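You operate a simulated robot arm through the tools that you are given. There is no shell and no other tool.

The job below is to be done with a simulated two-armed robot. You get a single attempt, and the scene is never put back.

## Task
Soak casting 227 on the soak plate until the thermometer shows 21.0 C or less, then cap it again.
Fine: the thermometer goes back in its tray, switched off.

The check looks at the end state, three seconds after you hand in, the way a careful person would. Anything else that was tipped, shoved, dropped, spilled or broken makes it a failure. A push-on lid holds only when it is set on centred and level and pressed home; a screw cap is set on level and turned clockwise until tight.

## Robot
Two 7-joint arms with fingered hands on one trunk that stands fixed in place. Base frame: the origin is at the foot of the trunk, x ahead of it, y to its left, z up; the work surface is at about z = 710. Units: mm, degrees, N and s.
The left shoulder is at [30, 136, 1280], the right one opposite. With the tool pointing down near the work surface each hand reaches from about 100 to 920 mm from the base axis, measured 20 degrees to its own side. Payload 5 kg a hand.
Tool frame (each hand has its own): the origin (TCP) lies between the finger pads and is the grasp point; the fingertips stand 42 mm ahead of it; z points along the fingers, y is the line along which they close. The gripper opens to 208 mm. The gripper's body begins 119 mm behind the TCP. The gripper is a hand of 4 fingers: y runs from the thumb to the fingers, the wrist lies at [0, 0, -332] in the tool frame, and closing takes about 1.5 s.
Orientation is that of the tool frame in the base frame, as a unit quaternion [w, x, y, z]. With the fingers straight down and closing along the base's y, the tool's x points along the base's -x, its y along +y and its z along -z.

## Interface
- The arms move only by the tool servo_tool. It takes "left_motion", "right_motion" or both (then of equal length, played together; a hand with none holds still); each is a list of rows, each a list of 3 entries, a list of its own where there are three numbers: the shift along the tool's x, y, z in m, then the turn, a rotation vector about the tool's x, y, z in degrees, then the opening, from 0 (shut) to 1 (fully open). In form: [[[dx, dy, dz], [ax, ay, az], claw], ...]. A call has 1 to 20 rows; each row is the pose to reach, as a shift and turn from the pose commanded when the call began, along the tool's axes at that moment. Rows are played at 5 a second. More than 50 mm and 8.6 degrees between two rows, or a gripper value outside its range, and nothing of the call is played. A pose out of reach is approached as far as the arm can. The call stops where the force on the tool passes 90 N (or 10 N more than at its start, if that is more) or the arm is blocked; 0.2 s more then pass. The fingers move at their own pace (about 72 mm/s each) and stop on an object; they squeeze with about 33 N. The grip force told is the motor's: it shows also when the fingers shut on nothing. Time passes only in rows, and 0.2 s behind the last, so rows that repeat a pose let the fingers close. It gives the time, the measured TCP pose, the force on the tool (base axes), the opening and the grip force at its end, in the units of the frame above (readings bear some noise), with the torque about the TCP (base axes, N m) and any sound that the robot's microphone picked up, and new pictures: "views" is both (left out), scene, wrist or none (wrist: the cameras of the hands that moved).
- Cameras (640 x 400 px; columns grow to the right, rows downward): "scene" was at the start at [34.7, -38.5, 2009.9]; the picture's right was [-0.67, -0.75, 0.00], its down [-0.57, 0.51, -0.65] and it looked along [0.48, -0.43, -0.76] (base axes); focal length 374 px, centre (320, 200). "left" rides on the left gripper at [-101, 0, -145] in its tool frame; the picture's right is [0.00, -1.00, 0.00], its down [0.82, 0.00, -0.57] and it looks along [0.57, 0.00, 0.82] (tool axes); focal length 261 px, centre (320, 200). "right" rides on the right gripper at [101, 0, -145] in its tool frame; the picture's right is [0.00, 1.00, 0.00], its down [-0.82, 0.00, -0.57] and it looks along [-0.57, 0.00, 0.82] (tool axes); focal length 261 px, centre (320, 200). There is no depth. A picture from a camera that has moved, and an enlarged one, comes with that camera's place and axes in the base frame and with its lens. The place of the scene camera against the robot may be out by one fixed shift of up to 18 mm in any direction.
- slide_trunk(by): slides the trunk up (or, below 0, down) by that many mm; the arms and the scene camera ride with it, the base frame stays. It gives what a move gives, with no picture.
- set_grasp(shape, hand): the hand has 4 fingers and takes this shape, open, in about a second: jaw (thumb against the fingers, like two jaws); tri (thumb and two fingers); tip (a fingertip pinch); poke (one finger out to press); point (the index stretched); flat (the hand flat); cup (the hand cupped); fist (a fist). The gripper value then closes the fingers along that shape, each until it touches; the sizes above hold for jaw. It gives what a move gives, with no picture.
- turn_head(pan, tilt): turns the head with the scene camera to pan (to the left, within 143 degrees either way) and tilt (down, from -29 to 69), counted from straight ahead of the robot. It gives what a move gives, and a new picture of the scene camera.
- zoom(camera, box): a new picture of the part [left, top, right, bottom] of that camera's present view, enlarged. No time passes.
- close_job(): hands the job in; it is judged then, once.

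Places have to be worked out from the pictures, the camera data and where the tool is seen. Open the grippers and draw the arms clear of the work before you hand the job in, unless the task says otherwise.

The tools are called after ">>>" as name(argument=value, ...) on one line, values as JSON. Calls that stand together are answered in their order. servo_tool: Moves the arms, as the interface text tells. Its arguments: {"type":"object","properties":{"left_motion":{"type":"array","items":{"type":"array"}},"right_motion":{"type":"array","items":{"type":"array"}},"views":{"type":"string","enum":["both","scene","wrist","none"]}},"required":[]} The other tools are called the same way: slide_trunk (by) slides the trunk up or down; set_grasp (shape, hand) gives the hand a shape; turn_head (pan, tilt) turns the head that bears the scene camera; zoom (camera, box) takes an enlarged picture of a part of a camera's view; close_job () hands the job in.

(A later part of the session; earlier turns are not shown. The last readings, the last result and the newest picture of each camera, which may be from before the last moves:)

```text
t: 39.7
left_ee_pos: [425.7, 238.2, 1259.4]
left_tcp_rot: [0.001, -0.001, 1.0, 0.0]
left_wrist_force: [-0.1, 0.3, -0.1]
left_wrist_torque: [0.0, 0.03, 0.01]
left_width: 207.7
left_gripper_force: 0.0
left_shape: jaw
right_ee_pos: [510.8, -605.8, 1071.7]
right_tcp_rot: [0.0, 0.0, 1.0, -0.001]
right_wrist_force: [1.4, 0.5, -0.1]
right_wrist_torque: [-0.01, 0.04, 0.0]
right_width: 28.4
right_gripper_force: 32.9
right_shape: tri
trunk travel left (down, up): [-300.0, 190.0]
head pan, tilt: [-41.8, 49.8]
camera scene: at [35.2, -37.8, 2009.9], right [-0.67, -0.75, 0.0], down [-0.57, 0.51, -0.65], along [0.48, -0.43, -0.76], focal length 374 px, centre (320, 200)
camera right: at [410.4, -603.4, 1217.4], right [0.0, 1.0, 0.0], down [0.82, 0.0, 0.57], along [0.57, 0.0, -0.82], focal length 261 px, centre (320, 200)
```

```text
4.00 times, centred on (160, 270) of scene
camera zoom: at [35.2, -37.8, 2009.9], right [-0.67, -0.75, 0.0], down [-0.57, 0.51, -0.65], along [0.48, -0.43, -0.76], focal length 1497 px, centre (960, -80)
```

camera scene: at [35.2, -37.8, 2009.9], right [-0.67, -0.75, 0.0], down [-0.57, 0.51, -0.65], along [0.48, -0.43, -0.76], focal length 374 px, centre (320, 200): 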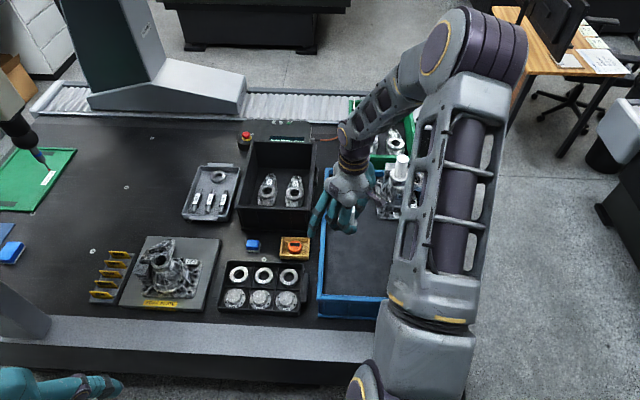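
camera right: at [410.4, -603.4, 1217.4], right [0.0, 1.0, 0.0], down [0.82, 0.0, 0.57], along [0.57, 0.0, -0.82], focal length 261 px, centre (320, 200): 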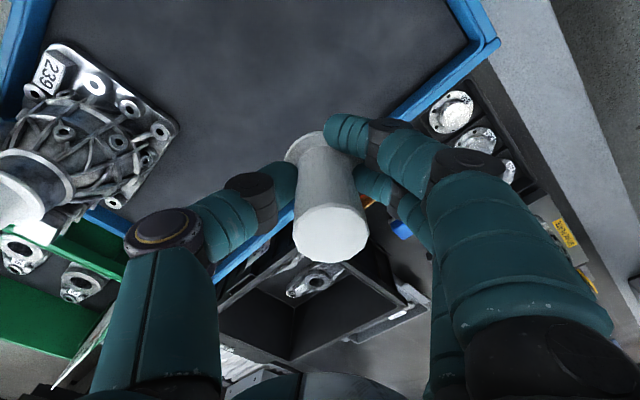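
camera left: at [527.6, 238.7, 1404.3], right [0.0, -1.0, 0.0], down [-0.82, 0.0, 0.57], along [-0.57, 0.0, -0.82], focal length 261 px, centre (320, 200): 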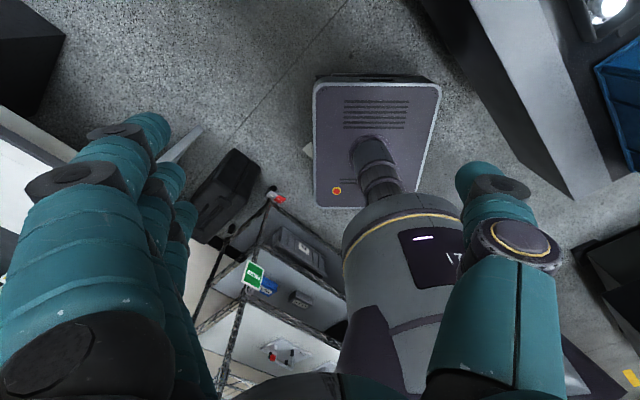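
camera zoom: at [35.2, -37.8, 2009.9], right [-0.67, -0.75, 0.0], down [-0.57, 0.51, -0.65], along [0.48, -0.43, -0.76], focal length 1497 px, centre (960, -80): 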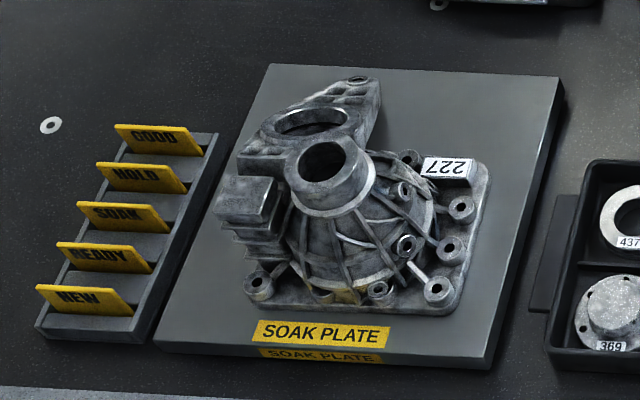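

The uncapped casting stands well on the plate. The hand's third finger hangs outward over the tray wall, so I'll move 65 mm back and 65 mm right first, then descend part way to park the cap.

>>> servo_tool(right_motion=[[[0.025, -0.025, 0], [0, 0, 0], 0], [[0.05, -0.05, 0], [0, 0, 0], 0], [[0.065, -0.065, 0.02], [0, 0, 0], 0], [[0.065, -0.065, 0.05], [0, 0, 0], 0], [[0.065, -0.065, 0.08], [0, 0, 0], 0], [[0.065, -0.065, 0.11], [0, 0, 0], 0], [[0.065, -0.065, 0.14], [0, 0, 0], 0], [[0.065, -0.065, 0.16], [0, 0, 0], 0], [[0.065, -0.065, 0.16], [0, 0, 0], 0]])

>>> zoom(camera="scene", box=[300, 140, 460, 320])

```text
t: 41.7
left_ee_pos: [426.3, 237.4, 1260.3]
left_tcp_rot: [0.001, 0.0, 1.0, 0.001]
left_wrist_force: [-0.1, 0.5, -0.9]
left_wrist_torque: [0.01, 0.05, -0.01]
left_width: 207.8
left_gripper_force: 0.0
left_shape: jaw
right_ee_pos: [444.5, -669.6, 913.7]
right_tcp_rot: [0.0, 0.001, 1.0, -0.001]
right_wrist_force: [-1.5, 0.0, 6.4]
right_wrist_torque: [0.16, 0.15, -0.02]
right_width: 28.5
right_gripper_force: 33.6
right_shape: tri
trunk travel left (down, up): [-300.0, 190.0]
head pan, tilt: [-41.8, 49.8]
camera scene: at [34.3, -37.9, 2010.0], right [-0.67, -0.75, 0.0], down [-0.57, 0.51, -0.65], along [0.48, -0.43, -0.76], focal length 374 px, centre (320, 200)
camera right: at [345.2, -668.6, 1058.1], right [0.0, 1.0, 0.0], down [0.82, 0.0, 0.57], along [0.57, 0.0, -0.82], focal length 261 px, centre (320, 200)
```

scene: 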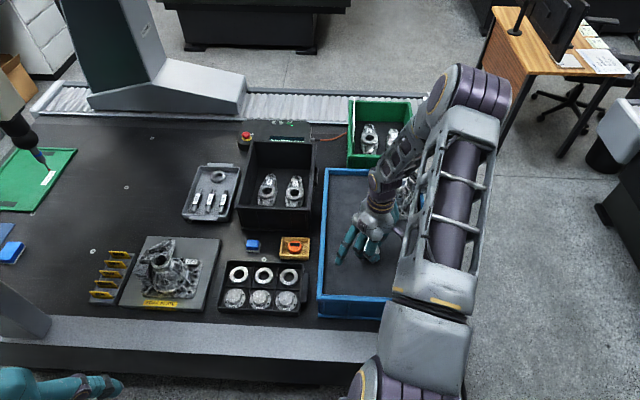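
right: 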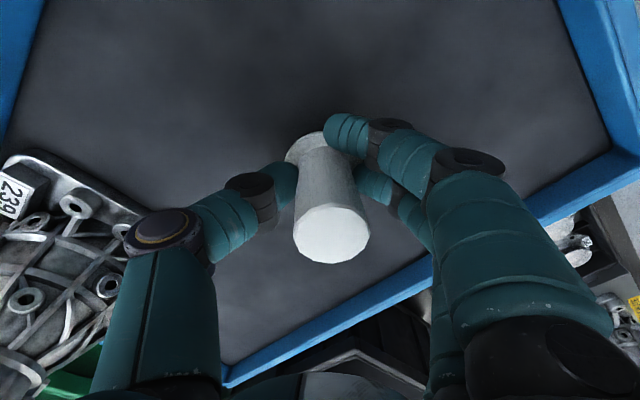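

```text
2.22 times, centred on (380, 230) of scene
camera zoom: at [34.3, -37.9, 2010.0], right [-0.67, -0.75, 0.0], down [-0.57, 0.51, -0.65], along [0.48, -0.43, -0.76], focal length 832 px, centre (187, 133)
```

zoom: 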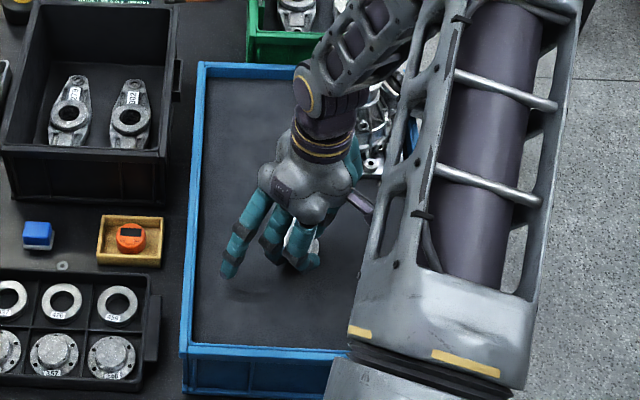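

The wrist shows +6 N, so the cap's underside, apparently with a plug below the flange, already touches the tray floor, with only about 3° of lean. I'll straighten it slightly, settle 1 mm, and open the fingers gradually.

>>> servo_tool(right_motion=[[[0, 0, 0], [0, 2, 0], 0], [[0, 0, 0.001], [0, 2, 0], 0], [[0, 0, 0.001], [0, 2, 0], 0.1], [[0, 0, 0.001], [0, 2, 0], 0.16], [[0, 0, 0.001], [0, 2, 0], 0.2], [[0, 0, 0.001], [0, 2, 0], 0.24], [[0, 0, 0.001], [0, 2, 0], 0.28], [[0, 0, 0.001], [0, 2, 0], 0.35], [[0, 0, 0.001], [0, 2, 0], 0.45], [[0, 0, 0.001], [0, 2, 0], 0.45]])

>>> zoom(camera="scene", box=[300, 140, 460, 320])

```text
t: 43.9
left_ee_pos: [425.7, 236.2, 1259.2]
left_tcp_rot: [0.0, 0.0, 1.0, 0.0]
left_wrist_force: [0.3, -0.8, -0.8]
left_wrist_torque: [0.01, 0.01, -0.01]
left_width: 207.7
left_gripper_force: 0.0
left_shape: jaw
right_ee_pos: [445.5, -669.1, 910.2]
right_tcp_rot: [-0.017, -0.001, 1.0, -0.001]
right_wrist_force: [0.6, -0.5, -1.2]
right_wrist_torque: [-0.01, -0.02, -0.01]
right_width: 92.6
right_gripper_force: 0.2
right_shape: tri
trunk travel left (down, up): [-300.0, 190.0]
head pan, tilt: [-41.8, 49.8]
camera scene: at [34.5, -38.3, 2009.9], right [-0.67, -0.75, 0.0], down [-0.57, 0.51, -0.65], along [0.48, -0.43, -0.76], focal length 374 px, centre (320, 200)
camera right: at [350.3, -668.1, 1059.7], right [0.0, 1.0, 0.0], down [0.84, 0.0, 0.54], along [0.54, 0.0, -0.84], focal length 261 px, centre (320, 200)
```

scene: 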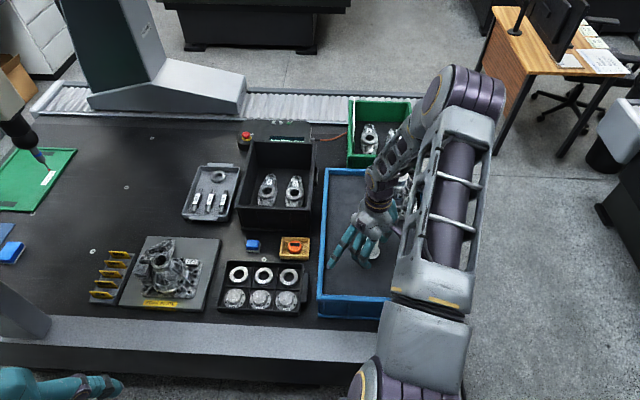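
right: 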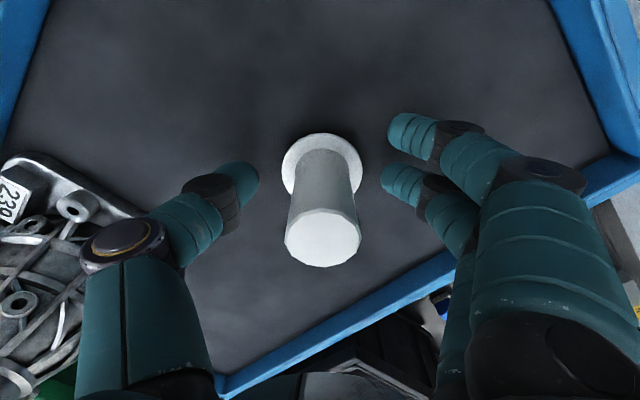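

```text
2.22 times, centred on (380, 230) of scene
camera zoom: at [34.5, -38.3, 2009.9], right [-0.67, -0.75, 0.0], down [-0.57, 0.51, -0.65], along [0.48, -0.43, -0.76], focal length 832 px, centre (187, 133)
```

zoom: 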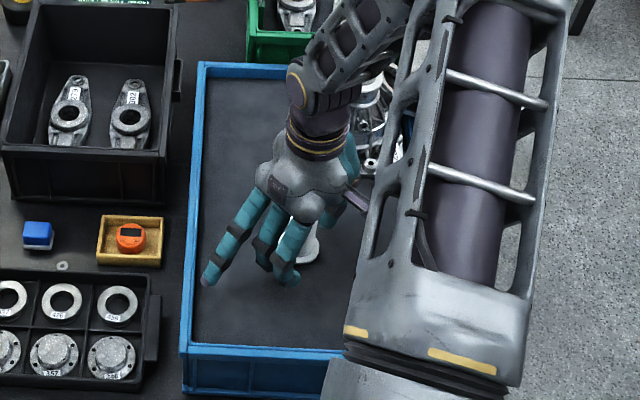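

The cap stands upright by itself at about (451, -666). I'll raise the hand straight off it, levelling the tool.

>>> servo_tool(right_motion=[[[0, 0, -0.03], [0, 0, 0], 0.5], [[0, 0, -0.06], [0, 0, 0], 0.5], [[0, 0, -0.1], [0, 0, 0], 0.5], [[0, 0, -0.14], [0, -2, 0], 0.5], [[0, 0, -0.16], [0, -2, 0], 0.5]], views="wrist")

>>> set_grasp(shape="tip", hand="right")

>>> zoom(camera="right", box=[0, 0, 640, 400])

>>> zoom(camera="scene", box=[260, 130, 440, 260])

```text
t: 45.1
left_ee_pos: [426.2, 235.8, 1259.5]
left_tcp_rot: [0.0, 0.0, 1.0, 0.0]
left_wrist_force: [-0.7, 0.2, -0.4]
left_wrist_torque: [0.0, 0.05, 0.03]
left_width: 207.6
left_gripper_force: 0.0
left_shape: jaw
right_ee_pos: [451.6, -671.2, 1070.4]
right_tcp_rot: [0.0, 0.0, 1.0, 0.0]
right_wrist_force: [0.7, 0.1, -0.7]
right_wrist_torque: [-0.04, 0.03, 0.02]
right_width: 103.1
right_gripper_force: 0.2
right_shape: tri
trunk travel left (down, up): [-300.0, 190.0]
head pan, tilt: [-41.8, 49.8]
camera right: at [350.9, -669.5, 1216.0], right [0.0, 1.0, 0.0], down [0.82, 0.0, 0.57], along [0.57, 0.0, -0.82], focal length 261 px, centre (320, 200)
```

right: 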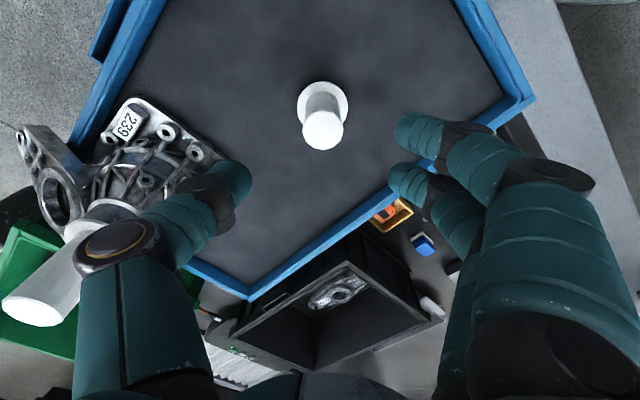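

```text
t: 46.0
left_ee_pos: [425.7, 236.4, 1259.5]
left_tcp_rot: [0.0, 0.0, 1.0, 0.0]
left_wrist_force: [0.2, -0.2, 0.1]
left_wrist_torque: [-0.04, 0.02, -0.01]
left_width: 207.8
left_gripper_force: 0.1
left_shape: jaw
right_ee_pos: [450.7, -671.4, 1071.1]
right_tcp_rot: [0.001, 0.0, 1.0, -0.001]
right_wrist_force: [0.6, 0.3, -0.2]
right_wrist_torque: [-0.06, 0.02, -0.01]
right_width: 208.1
right_gripper_force: 0.0
right_shape: tip
trunk travel left (down, up): [-300.0, 190.0]
head pan, tilt: [-41.8, 49.8]
```

```text
1.00 times, centred on (320, 200) of right (not enlarged: the box is as wide or as high as the picture)
camera zoom: at [350.4, -669.6, 1215.8], right [0.0, 1.0, 0.0], down [0.82, 0.0, 0.57], along [0.57, 0.0, -0.82], focal length 261 px, centre (320, 200)
```

zoom: 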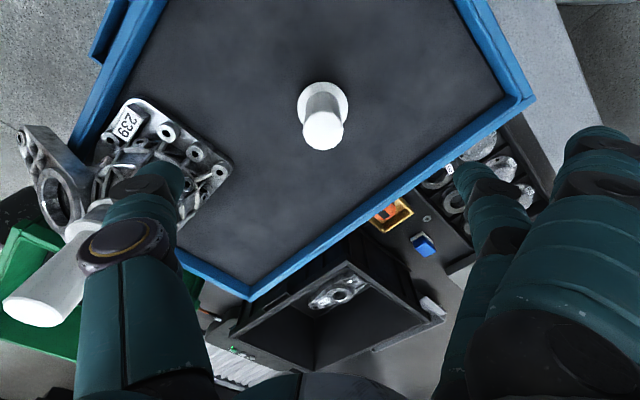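

```text
3.08 times, centred on (350, 195) of scene
camera zoom: at [34.6, -38.2, 2009.9], right [-0.67, -0.75, 0.0], down [-0.57, 0.51, -0.65], along [0.48, -0.43, -0.76], focal length 1152 px, centre (228, 215)
```

zoom: 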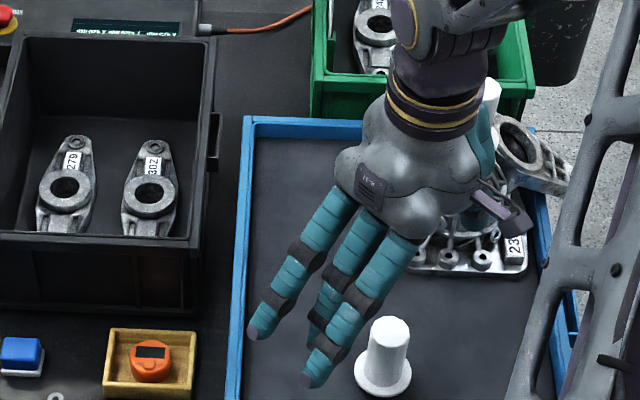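

The cap stands clear in the tray. Now I'll partly close the tip shape up here to see which fingers it uses.

>>> servo_tool(right_motion=[[[0, 0, 0], [0, 0, 0], 0.35], [[0, 0, 0], [0, 0, 0], 0.35], [[0, 0, 0], [0, 0, 0], 0.35], [[0, 0, 0], [0, 0, 0], 0.35], [[0, 0, 0], [0, 0, 0], 0.35], [[0, 0, 0], [0, 0, 0], 0.35]], views="both")

>>> zoom(camera="scene", box=[260, 130, 440, 260])

```text
t: 47.4
left_ee_pos: [425.4, 236.9, 1259.5]
left_tcp_rot: [0.0, 0.0, 1.0, 0.0]
left_wrist_force: [0.2, -0.4, 0.4]
left_wrist_torque: [-0.02, 0.01, -0.03]
left_width: 207.9
left_gripper_force: 0.1
left_shape: jaw
right_ee_pos: [450.6, -670.6, 1070.3]
right_tcp_rot: [0.0, 0.0, 1.0, -0.001]
right_wrist_force: [1.2, -0.8, 0.2]
right_wrist_torque: [0.03, -0.03, 0.01]
right_width: 73.5
right_gripper_force: 0.0
right_shape: tip
trunk travel left (down, up): [-300.0, 190.0]
head pan, tilt: [-41.8, 49.8]
camera scene: at [34.5, -38.3, 2009.9], right [-0.67, -0.75, 0.0], down [-0.57, 0.51, -0.65], along [0.48, -0.43, -0.76], focal length 374 px, centre (320, 200)
camera right: at [350.4, -669.7, 1215.9], right [0.0, 1.0, 0.0], down [0.82, 0.0, 0.57], along [0.57, 0.0, -0.82], focal length 261 px, centre (320, 200)
```

scene: 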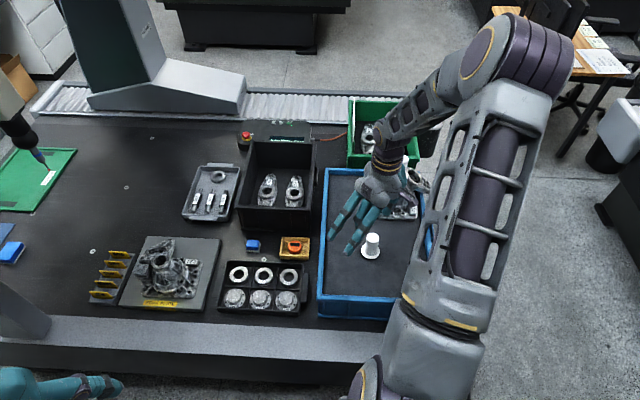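
right: 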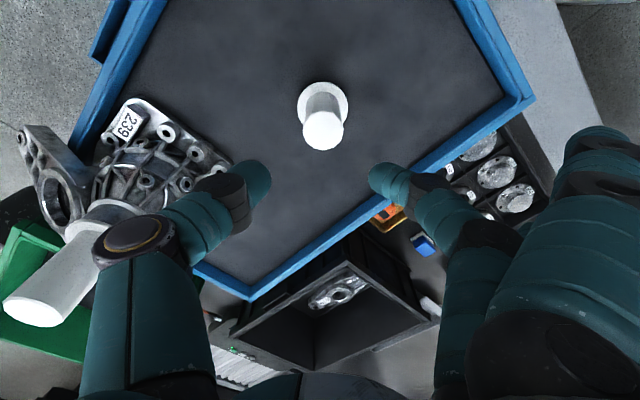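

```text
3.08 times, centred on (350, 195) of scene
camera zoom: at [34.5, -38.3, 2009.9], right [-0.67, -0.75, 0.0], down [-0.57, 0.51, -0.65], along [0.48, -0.43, -0.76], focal length 1152 px, centre (228, 215)
```

zoom: 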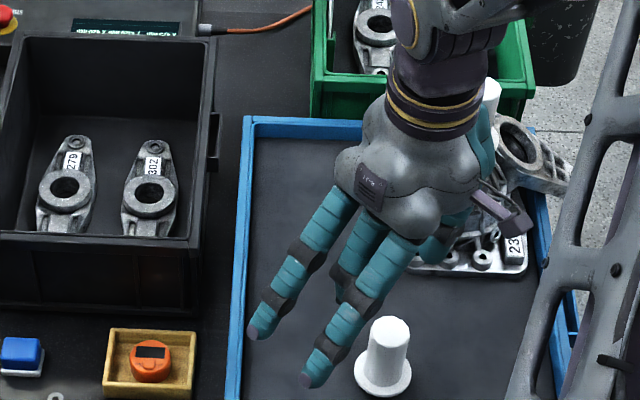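

In the tip shape the middle finger meets the thumb while the others stay stretched out sideways. I'll go above the thermometer tray, still above the neighbouring bin and blue wall, and look at it closely.

>>> servo_tool(right_motion=[[[-0.02, 0.011, 0], [0, 0, 3], 0.35], [[-0.05, 0.028, 0], [0, 0, 8], 0.35], [[-0.08, 0.045, 0], [0, 0, 13], 0.35], [[-0.11, 0.062, 0], [0, 0, 18], 0.35], [[-0.14, 0.079, 0], [0, 0, 23], 0.35], [[-0.17, 0.096, 0], [0, 0, 28], 0.35], [[-0.2, 0.113, 0], [0, 0, 33], 0.35], [[-0.23, 0.13, 0.01], [0, 0, 38], 0.35], [[-0.25, 0.142, 0.03], [0, 0, 41], 0.35], [[-0.263, 0.15, 0.06], [0, 0, 43], 0.35], [[-0.263, 0.15, 0.1], [0, 0, 43], 0.35], [[-0.263, 0.15, 0.14], [0, 0, 43], 0.35], [[-0.263, 0.15, 0.14], [0, 0, 43], 0.35]])

>>> zoom(camera="right", box=[240, 60, 400, 160])

>>> zoom(camera="scene", box=[200, 180, 360, 290])

```text
t: 50.2
left_ee_pos: [424.5, 236.5, 1260.3]
left_tcp_rot: [0.001, 0.0, 1.0, 0.0]
left_wrist_force: [-0.4, 0.6, 0.7]
left_wrist_torque: [-0.05, -0.07, -0.02]
left_width: 207.9
left_gripper_force: 0.0
left_shape: jaw
right_ee_pos: [717.2, -519.9, 930.1]
right_tcp_rot: [0.001, 0.367, 0.93, 0.0]
right_wrist_force: [0.2, -0.7, 0.0]
right_wrist_torque: [-0.04, -0.03, -0.01]
right_width: 73.4
right_gripper_force: 0.0
right_shape: tip
trunk travel left (down, up): [-300.0, 190.0]
head pan, tilt: [-41.8, 49.8]
camera scene: at [33.4, -37.7, 2010.0], right [-0.67, -0.75, 0.0], down [-0.57, 0.51, -0.65], along [0.48, -0.43, -0.76], focal length 374 px, centre (320, 200)
camera right: at [644.7, -449.6, 1074.8], right [0.69, 0.73, 0.0], down [0.6, -0.56, 0.57], along [0.42, -0.39, -0.82], focal length 261 px, centre (320, 200)
```

scene: 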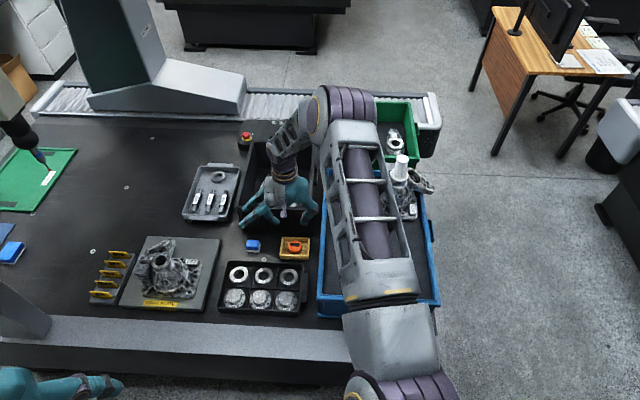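
right: 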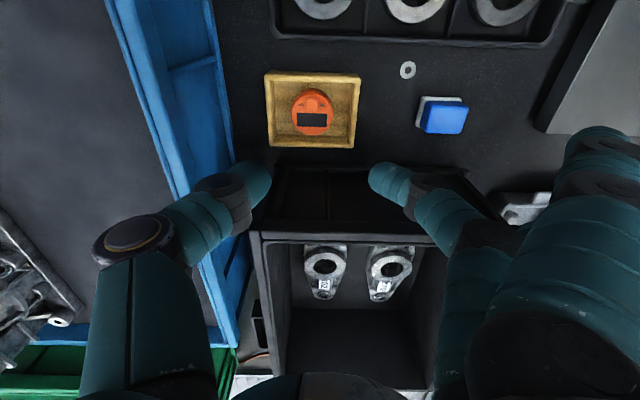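

```text
4.00 times, centred on (320, 110) of right
camera zoom: at [644.7, -449.6, 1074.8], right [0.69, 0.73, 0.0], down [0.6, -0.56, 0.57], along [0.42, -0.39, -0.82], focal length 1043 px, centre (320, 560)
```

zoom: 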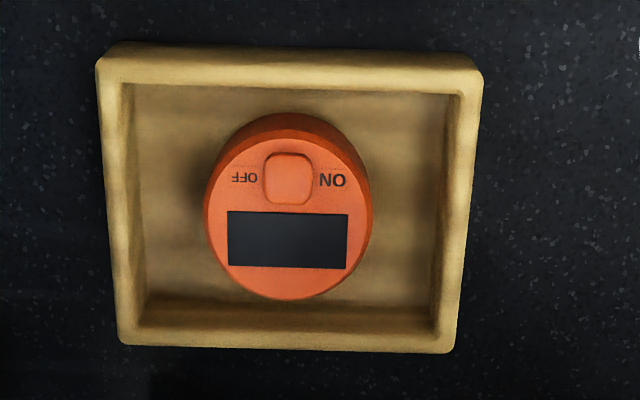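

```text
3.64 times, centred on (280, 235) of scene
camera zoom: at [33.4, -37.7, 2010.0], right [-0.67, -0.75, 0.0], down [-0.57, 0.51, -0.65], along [0.48, -0.43, -0.76], focal length 1361 px, centre (466, 73)
```

zoom: 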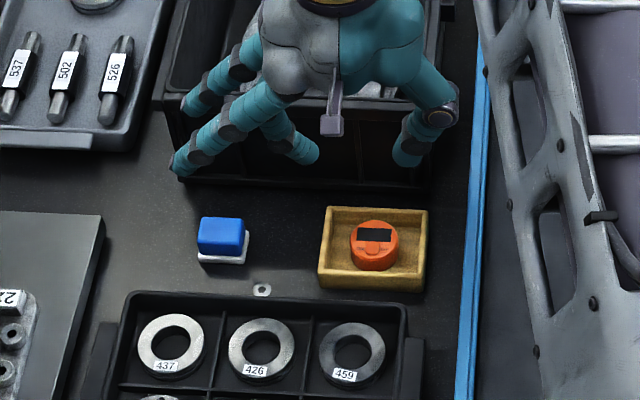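

The puck is at about (710, -525), top z of about 742, 53 mm across, with a knob between OFF and ON. It is switched off now, with a dark display. I'll set the poke shape to see which finger would press the knob.

>>> set_grasp(shape="poke", hand="right")

>>> zoom(camera="right", box=[0, 0, 640, 400])

>>> zoom(camera="scene", box=[200, 160, 360, 290])

```text
t: 51.1
left_ee_pos: [424.9, 236.7, 1259.1]
left_tcp_rot: [0.0, -0.001, 1.0, 0.0]
left_wrist_force: [0.5, 0.1, 0.1]
left_wrist_torque: [0.02, -0.02, 0.01]
left_width: 208.0
left_gripper_force: 0.1
left_shape: jaw
right_ee_pos: [718.0, -519.6, 930.0]
right_tcp_rot: [0.0, 0.367, 0.93, 0.0]
right_wrist_force: [-1.0, -0.1, 0.6]
right_wrist_torque: [0.01, -0.02, -0.02]
right_width: 0.1
right_gripper_force: 0.1
right_shape: poke
trunk travel left (down, up): [-300.0, 190.0]
head pan, tilt: [-41.8, 49.8]
```

```text
1.00 times, centred on (320, 200) of right (not enlarged: the box is as wide or as high as the picture)
camera zoom: at [645.1, -450.1, 1074.4], right [0.69, 0.73, 0.0], down [0.6, -0.56, 0.57], along [0.42, -0.39, -0.82], focal length 261 px, centre (320, 200)
```

zoom: 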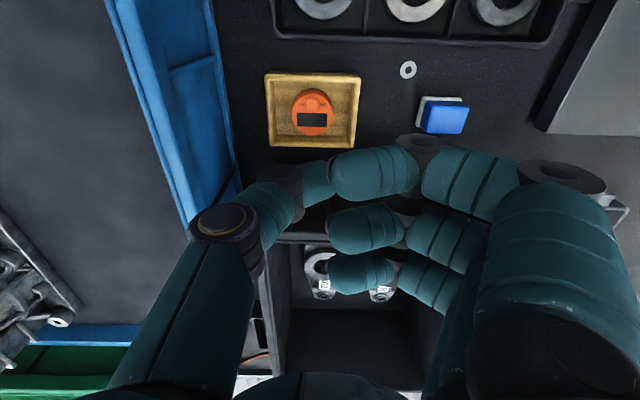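

```text
3.08 times, centred on (280, 225) of scene
camera zoom: at [34.5, -38.2, 2009.9], right [-0.67, -0.75, 0.0], down [-0.57, 0.51, -0.65], along [0.48, -0.43, -0.76], focal length 1152 px, centre (443, 123)
```

zoom: 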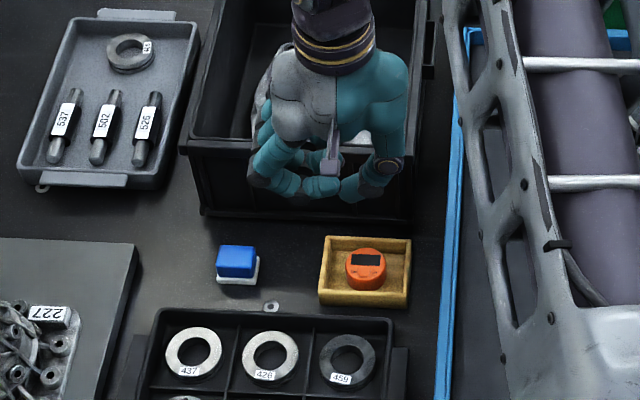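

Poke curled the fingers without a clear pressing finger. I'll look at the point shape (index stretched) instead.

>>> set_grasp(shape="point", hand="right")

>>> zoom(camera="right", box=[0, 0, 640, 400])

>>> zoom(camera="scene", box=[200, 160, 360, 290])

```text
t: 52.0
left_ee_pos: [424.5, 236.5, 1259.2]
left_tcp_rot: [0.0, 0.0, 1.0, 0.0]
left_wrist_force: [0.0, -0.5, -0.6]
left_wrist_torque: [-0.01, 0.02, -0.01]
left_width: 207.8
left_gripper_force: 0.1
left_shape: jaw
right_ee_pos: [717.7, -519.6, 929.9]
right_tcp_rot: [0.0, 0.366, 0.931, -0.001]
right_wrist_force: [0.0, -0.2, -0.3]
right_wrist_torque: [0.0, 0.03, 0.02]
right_width: 201.5
right_gripper_force: 0.1
right_shape: point
trunk travel left (down, up): [-300.0, 190.0]
head pan, tilt: [-41.8, 49.8]
```

```text
1.00 times, centred on (320, 200) of right (not enlarged: the box is as wide or as high as the picture)
camera zoom: at [645.2, -450.1, 1074.4], right [0.69, 0.73, 0.0], down [0.6, -0.56, 0.57], along [0.42, -0.39, -0.82], focal length 261 px, centre (320, 200)
```

zoom: 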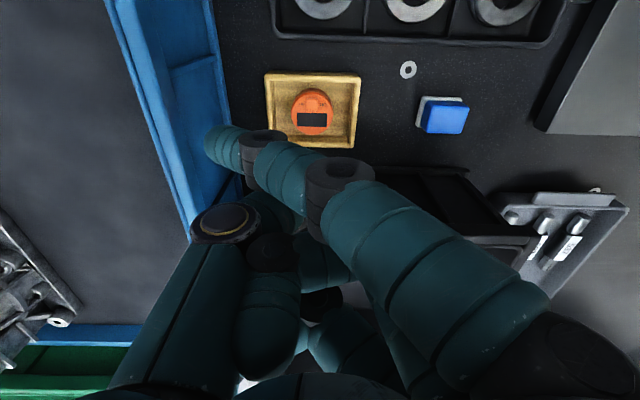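

```text
3.08 times, centred on (280, 225) of scene
camera zoom: at [34.6, -38.4, 2009.9], right [-0.67, -0.75, 0.0], down [-0.57, 0.51, -0.65], along [0.48, -0.43, -0.76], focal length 1152 px, centre (443, 123)
```

zoom: 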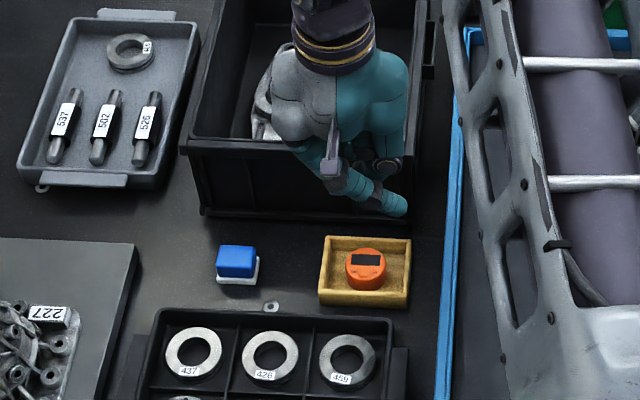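

The point shape's index slants sideways, which is awkward next to the bin. I'll go back to the tip shape and use its closed tips to press, but first I'll check the blue wall's clearance and the puck more precisely.

>>> set_grasp(shape="tip", hand="right")

>>> zoom(camera="right", box=[60, 0, 380, 200])

>>> zoom(camera="scene", box=[280, 230, 340, 270])

```text
t: 52.9
left_ee_pos: [425.5, 236.4, 1260.3]
left_tcp_rot: [0.0, 0.0, 1.0, 0.0]
left_wrist_force: [0.2, -0.5, -0.2]
left_wrist_torque: [-0.01, -0.01, -0.04]
left_width: 207.8
left_gripper_force: 0.0
left_shape: jaw
right_ee_pos: [718.0, -520.9, 929.3]
right_tcp_rot: [0.0, 0.367, 0.93, 0.0]
right_wrist_force: [0.6, -0.5, 0.1]
right_wrist_torque: [0.03, 0.0, 0.01]
right_width: 207.8
right_gripper_force: 0.0
right_shape: tip
trunk travel left (down, up): [-300.0, 190.0]
head pan, tilt: [-41.8, 49.8]
```

```text
2.00 times, centred on (220, 100) of right
camera zoom: at [645.1, -450.3, 1074.4], right [0.69, 0.73, 0.0], down [0.6, -0.56, 0.57], along [0.42, -0.39, -0.82], focal length 521 px, centre (520, 400)
```

zoom: 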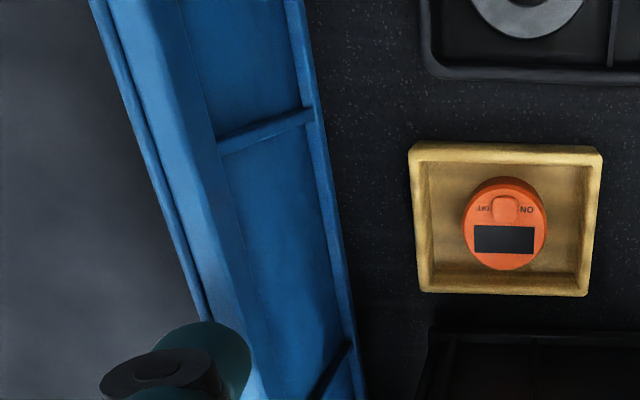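

```text
10.00 times, centred on (310, 250) of scene
camera zoom: at [34.5, -38.5, 2009.9], right [-0.67, -0.75, 0.0], down [-0.57, 0.51, -0.65], along [0.48, -0.43, -0.76], focal length 3743 px, centre (420, -300)
```

zoom: 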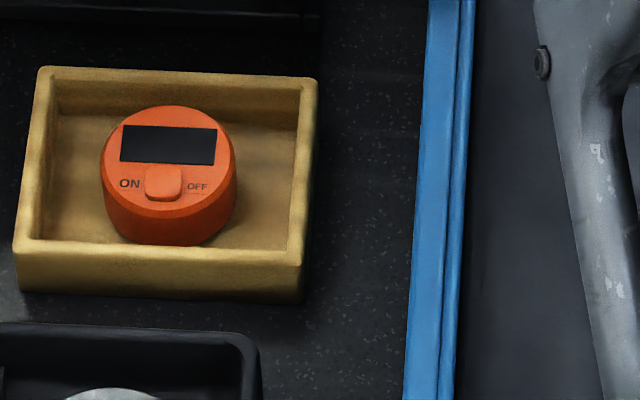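

The rim of the blue wall is about 110 mm from the puck and the bin about 90 mm, so the tip shape fits. I'll use the thumb tip alone to press the knob: shift so it is above the knob, close to 0.35 and descend to just above.

>>> servo_tool(right_motion=[[[0.008, 0.011, 0], [0, 0, 0], 0.35], [[0.016, 0.022, 0], [0, 0, 0], 0.35], [[0.0225, 0.032, 0], [0, 0, 0], 0.35], [[0.0225, 0.032, 0.02], [0, 0, 0], 0.35], [[0.0225, 0.032, 0.045], [0, 0, 0], 0.35], [[0.0225, 0.032, 0.07], [0, 0, 0], 0.35], [[0.0225, 0.032, 0.095], [0, 0, 0], 0.35], [[0.0225, 0.032, 0.115], [0, 0, 0], 0.35], [[0.0225, 0.032, 0.115], [0, 0, 0], 0.35]])

>>> zoom(camera="right", box=[160, 80, 400, 230])

>>> zoom(camera="scene", box=[220, 190, 340, 280])

```text
t: 54.9
left_ee_pos: [425.3, 237.6, 1259.0]
left_tcp_rot: [0.0, 0.0, 1.0, 0.0]
left_wrist_force: [-0.9, -0.8, 0.5]
left_wrist_torque: [0.01, -0.03, 0.0]
left_width: 208.0
left_gripper_force: 0.1
left_shape: jaw
right_ee_pos: [718.9, -479.7, 813.1]
right_tcp_rot: [0.0, 0.367, 0.93, 0.0]
right_wrist_force: [0.8, 0.0, 0.8]
right_wrist_torque: [0.03, -0.01, -0.01]
right_width: 73.5
right_gripper_force: 0.1
right_shape: tip
trunk travel left (down, up): [-300.0, 190.0]
head pan, tilt: [-41.8, 49.8]
camera scene: at [34.2, -38.1, 2010.0], right [-0.67, -0.75, 0.0], down [-0.57, 0.51, -0.65], along [0.48, -0.43, -0.76], focal length 374 px, centre (320, 200)
camera right: at [645.9, -410.8, 959.0], right [0.69, 0.73, 0.0], down [0.6, -0.56, 0.57], along [0.42, -0.39, -0.82], focal length 261 px, centre (320, 200)
```

scene: 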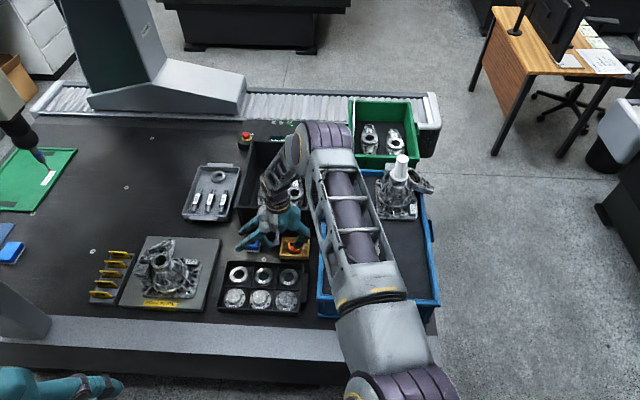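
right: 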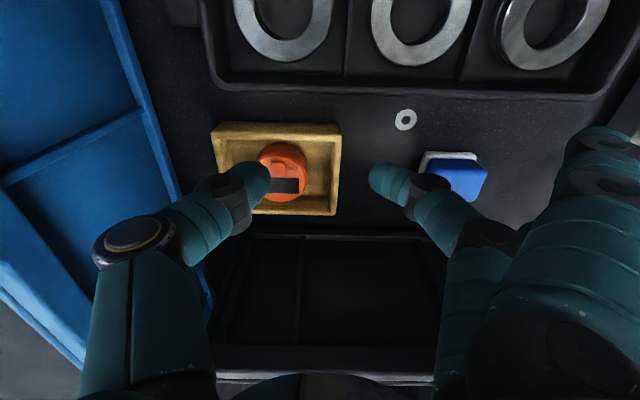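

```text
2.67 times, centred on (280, 155) of right
camera zoom: at [645.9, -410.8, 959.0], right [0.69, 0.73, 0.0], down [0.6, -0.56, 0.57], along [0.42, -0.39, -0.82], focal length 695 px, centre (427, 320)
```

zoom: 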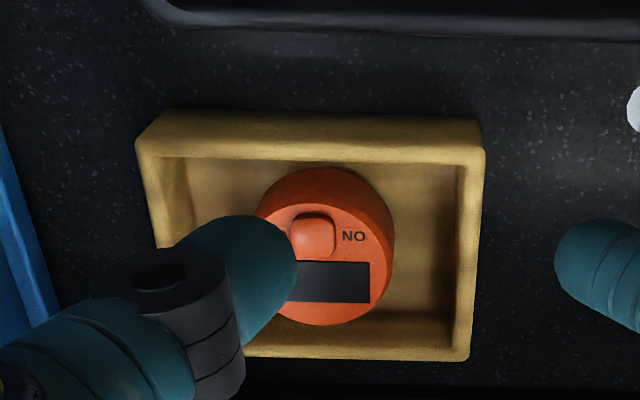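

```text
4.44 times, centred on (280, 235) of scene
camera zoom: at [34.2, -38.1, 2010.0], right [-0.67, -0.75, 0.0], down [-0.57, 0.51, -0.65], along [0.48, -0.43, -0.76], focal length 1663 px, centre (498, 44)
```

zoom: 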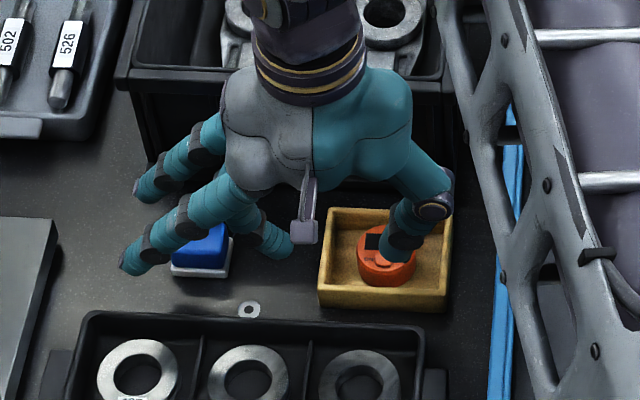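

The knob is now at tool (-13, -40) and the thumb tip at about (-11, -50). I'll shift 10 mm left and 2 mm away, then lower to just above the knob.

>>> servo_tool(right_motion=[[[-0.002, 0.005, 0], [0, 0, 0], 0.35], [[-0.002, 0.01, 0], [0, 0, 0], 0.35], [[-0.002, 0.01, 0.008], [0, 0, 0], 0.35], [[-0.002, 0.01, 0.016], [0, 0, 0], 0.35], [[-0.002, 0.01, 0.02], [0, 0, 0], 0.35], [[-0.002, 0.01, 0.02], [0, 0, 0], 0.35]], views="wrist")

>>> zoom(camera="right", box=[160, 80, 400, 230])

>>> zoom(camera="scene", box=[260, 210, 330, 270])

```text
t: 56.3
left_ee_pos: [425.1, 236.3, 1259.7]
left_tcp_rot: [-0.001, 0.0, 1.0, 0.0]
left_wrist_force: [-0.6, 0.0, -0.2]
left_wrist_torque: [-0.01, 0.01, 0.01]
left_width: 208.1
left_gripper_force: 0.1
left_shape: jaw
right_ee_pos: [727.9, -475.2, 795.3]
right_tcp_rot: [0.001, 0.367, 0.93, 0.0]
right_wrist_force: [0.5, 0.2, -0.8]
right_wrist_torque: [0.02, -0.03, 0.0]
right_width: 73.5
right_gripper_force: 0.0
right_shape: tip
trunk travel left (down, up): [-300.0, 190.0]
head pan, tilt: [-41.8, 49.8]
camera right: at [654.9, -404.5, 940.0], right [0.69, 0.73, 0.0], down [0.6, -0.56, 0.57], along [0.42, -0.39, -0.82], focal length 261 px, centre (320, 200)
```

right: 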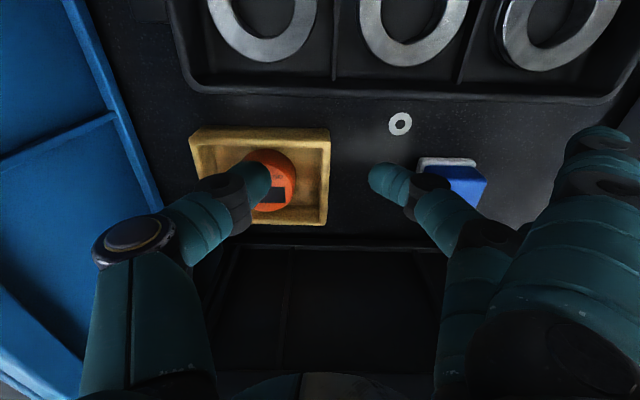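

```text
2.67 times, centred on (280, 155) of right
camera zoom: at [654.9, -404.5, 940.0], right [0.69, 0.73, 0.0], down [0.6, -0.56, 0.57], along [0.42, -0.39, -0.82], focal length 695 px, centre (427, 320)
```

zoom: 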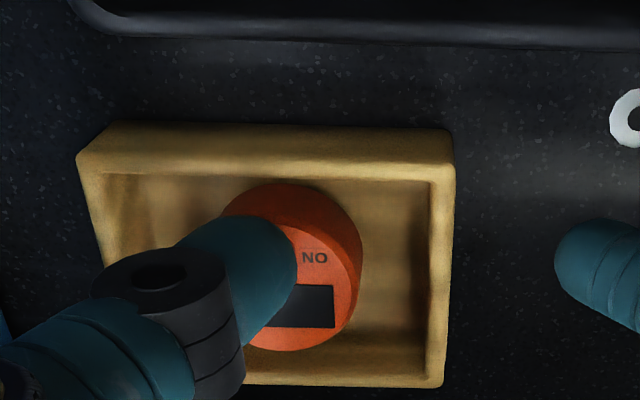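

```text
6.67 times, centred on (295, 240) of scene
camera zoom: at [34.6, -38.2, 2009.9], right [-0.67, -0.75, 0.0], down [-0.57, 0.51, -0.65], along [0.48, -0.43, -0.76], focal length 2495 px, centre (487, -67)
```

zoom: 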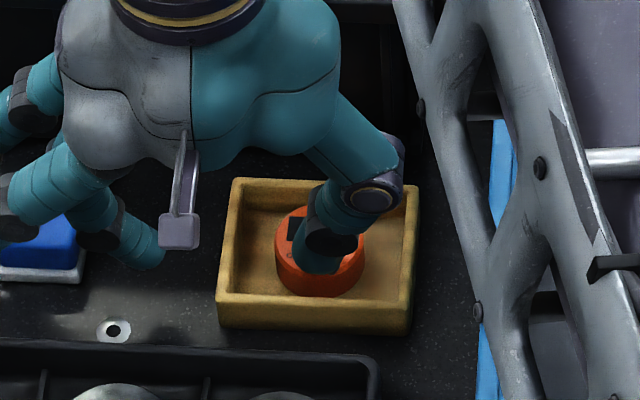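

The thumb tip covers the knob. I'll lower in small steps and watch for force and sound.

>>> servo_tool(right_motion=[[[0, 0, 0.003], [0, 0, 0], 0.35], [[0, 0, 0.006], [0, 0, 0], 0.35], [[0, 0, 0.006], [0, 0, 0], 0.35]], views="none")

>>> zoom(camera="scene", box=[260, 210, 330, 270])

```text
t: 57.1
left_ee_pos: [424.5, 236.8, 1260.1]
left_tcp_rot: [-0.001, -0.001, 1.0, 0.001]
left_wrist_force: [0.1, 0.1, -0.5]
left_wrist_torque: [-0.01, 0.02, -0.01]
left_width: 207.9
left_gripper_force: 0.2
left_shape: jaw
right_ee_pos: [728.4, -474.7, 789.3]
right_tcp_rot: [0.0, 0.366, 0.931, 0.0]
right_wrist_force: [-0.3, 1.0, 0.6]
right_wrist_torque: [-0.01, 0.04, -0.03]
right_width: 73.4
right_gripper_force: 0.0
right_shape: tip
trunk travel left (down, up): [-300.0, 190.0]
head pan, tilt: [-41.8, 49.8]
```

```text
6.67 times, centred on (295, 240) of scene
camera zoom: at [34.6, -38.2, 2009.9], right [-0.67, -0.75, 0.0], down [-0.57, 0.51, -0.65], along [0.48, -0.43, -0.76], focal length 2495 px, centre (487, -67)
```

zoom: 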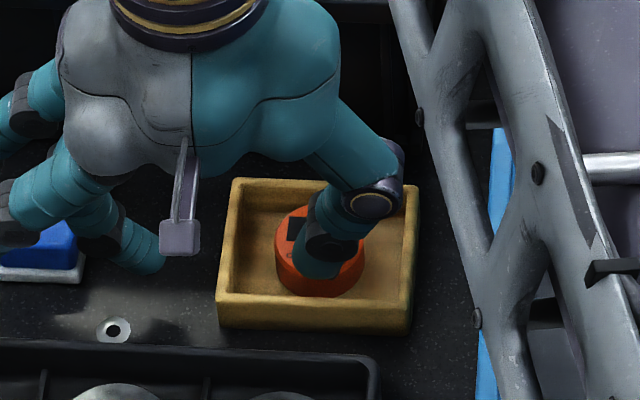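

No contact yet at tool z of 789. I'll lower another 6 mm.

>>> servo_tool(right_motion=[[[0, 0, 0.002], [0, 0, 0], 0.35], [[0, 0, 0.004], [0, 0, 0], 0.35], [[0, 0, 0.006], [0, 0, 0], 0.35], [[0, 0, 0.006], [0, 0, 0], 0.35]], views="none")

>>> zoom(camera="scene", box=[260, 210, 330, 270])

>>> zoom(camera="right", box=[160, 80, 400, 230])

```text
t: 58.1
left_ee_pos: [425.3, 238.1, 1260.3]
left_tcp_rot: [0.001, 0.0, 1.0, -0.001]
left_wrist_force: [0.8, 0.3, 0.2]
left_wrist_torque: [0.0, 0.03, -0.01]
left_width: 207.9
left_gripper_force: 0.1
left_shape: jaw
right_ee_pos: [728.7, -475.3, 786.9]
right_tcp_rot: [0.002, 0.367, 0.93, -0.001]
right_wrist_force: [-2.7, -1.8, 36.1]
right_wrist_torque: [-1.67, 1.47, -0.03]
right_width: 74.6
right_gripper_force: 0.0
right_shape: tip
trunk travel left (down, up): [-300.0, 190.0]
head pan, tilt: [-41.8, 49.8]
```

```text
6.67 times, centred on (295, 240) of scene
camera zoom: at [31.4, -36.1, 2010.3], right [-0.67, -0.75, 0.0], down [-0.57, 0.51, -0.65], along [0.48, -0.43, -0.76], focal length 2495 px, centre (487, -67)
```

zoom: 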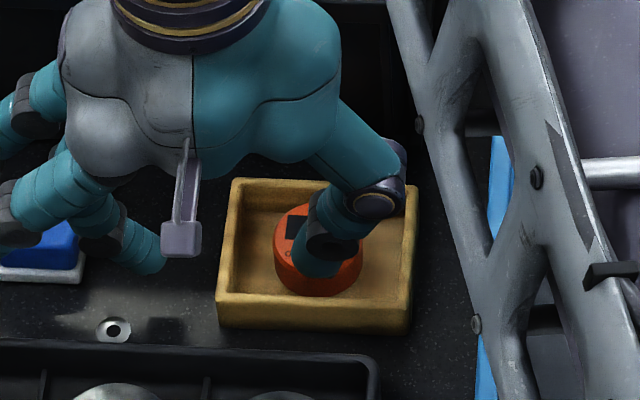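

```text
2.67 times, centred on (280, 155) of right
camera zoom: at [655.2, -405.1, 931.7], right [0.69, 0.73, 0.0], down [0.59, -0.56, 0.58], along [0.42, -0.4, -0.82], focal length 695 px, centre (427, 320)
```

zoom: 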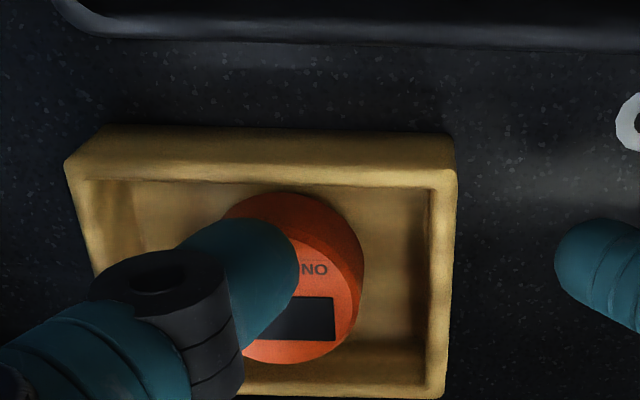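

The press reached 36 N with the display still dark. The torque suggests contact about 12 mm toward OFF and 10 mm nearer than the knob. I'll lift off and look.

>>> servo_tool(right_motion=[[[0, 0, -0.01], [0, 0, 0], 0.35], [[0, 0, -0.025], [0, 0, 0], 0.35], [[0, 0.02, -0.035], [0, 0, 0], 0.35], [[0, 0.03, -0.035], [0, 0, 0], 0.35], [[0, 0.03, -0.035], [0, 0, 0], 0.35]], views="wrist")

>>> zoom(camera="right", box=[160, 80, 360, 230])

>>> zoom(camera="scene", box=[260, 210, 330, 270])

```text
t: 59.3
left_ee_pos: [424.8, 238.0, 1258.8]
left_tcp_rot: [0.0, 0.001, 1.0, 0.001]
left_wrist_force: [-0.1, 0.9, 0.3]
left_wrist_torque: [0.01, 0.0, 0.04]
left_width: 208.0
left_gripper_force: 0.0
left_shape: jaw
right_ee_pos: [748.4, -454.5, 818.1]
right_tcp_rot: [0.0, 0.366, 0.93, -0.001]
right_wrist_force: [-0.2, 0.3, -0.4]
right_wrist_torque: [-0.03, 0.02, 0.01]
right_width: 73.3
right_gripper_force: 0.0
right_shape: tip
trunk travel left (down, up): [-300.0, 190.0]
head pan, tilt: [-41.8, 49.8]
camera right: at [676.0, -383.8, 962.9], right [0.69, 0.73, 0.0], down [0.6, -0.56, 0.57], along [0.42, -0.39, -0.82], focal length 261 px, centre (320, 200)
```

right: 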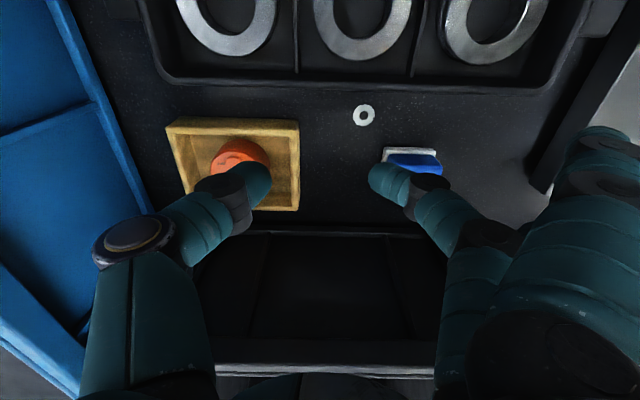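

```text
2.67 times, centred on (260, 155) of right
camera zoom: at [676.0, -383.8, 962.9], right [0.69, 0.73, 0.0], down [0.6, -0.56, 0.57], along [0.42, -0.39, -0.82], focal length 695 px, centre (480, 320)
```

zoom: 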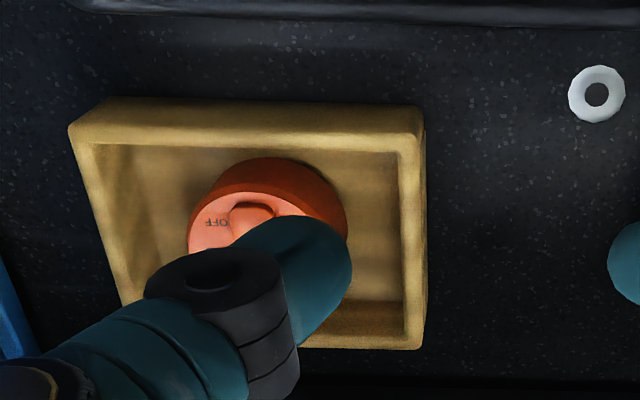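

```text
6.67 times, centred on (295, 240) of scene
camera zoom: at [34.6, -38.0, 2009.9], right [-0.67, -0.75, 0.0], down [-0.57, 0.51, -0.65], along [0.48, -0.43, -0.76], focal length 2495 px, centre (487, -67)
```

zoom: 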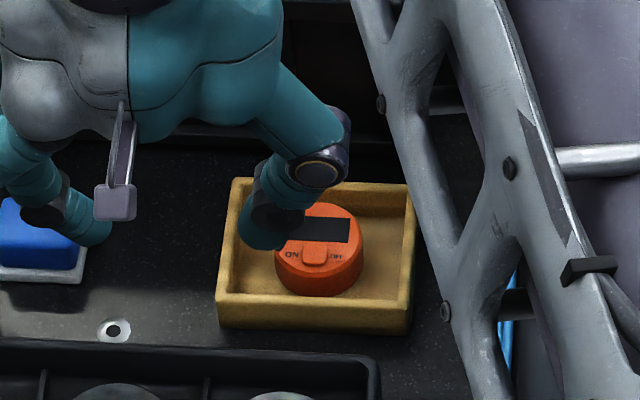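

The knob is visible again. I'll zoom in as far as possible to understand what kind of switch it is.

>>> zoom(camera="scene", box=[284, 236, 304, 252])

>>> zoom(camera="right", box=[200, 125, 270, 180])

```text
16.00 times, centred on (294, 244) of scene
camera zoom: at [34.6, -38.0, 2009.9], right [-0.67, -0.75, 0.0], down [-0.57, 0.51, -0.65], along [0.48, -0.43, -0.76], focal length 5988 px, centre (736, -504)
```

zoom: 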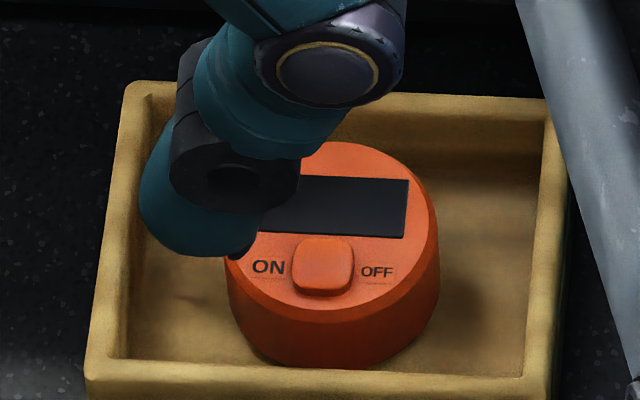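

```text
7.27 times, centred on (235, 152) of right
camera zoom: at [676.0, -383.8, 962.9], right [0.69, 0.73, 0.0], down [0.6, -0.56, 0.57], along [0.42, -0.39, -0.82], focal length 1896 px, centre (938, 546)
```

zoom: 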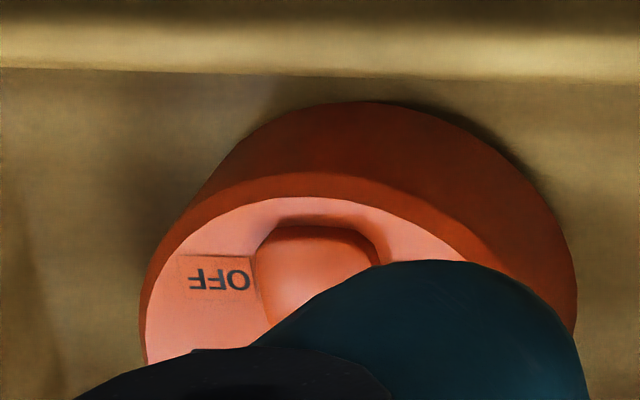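

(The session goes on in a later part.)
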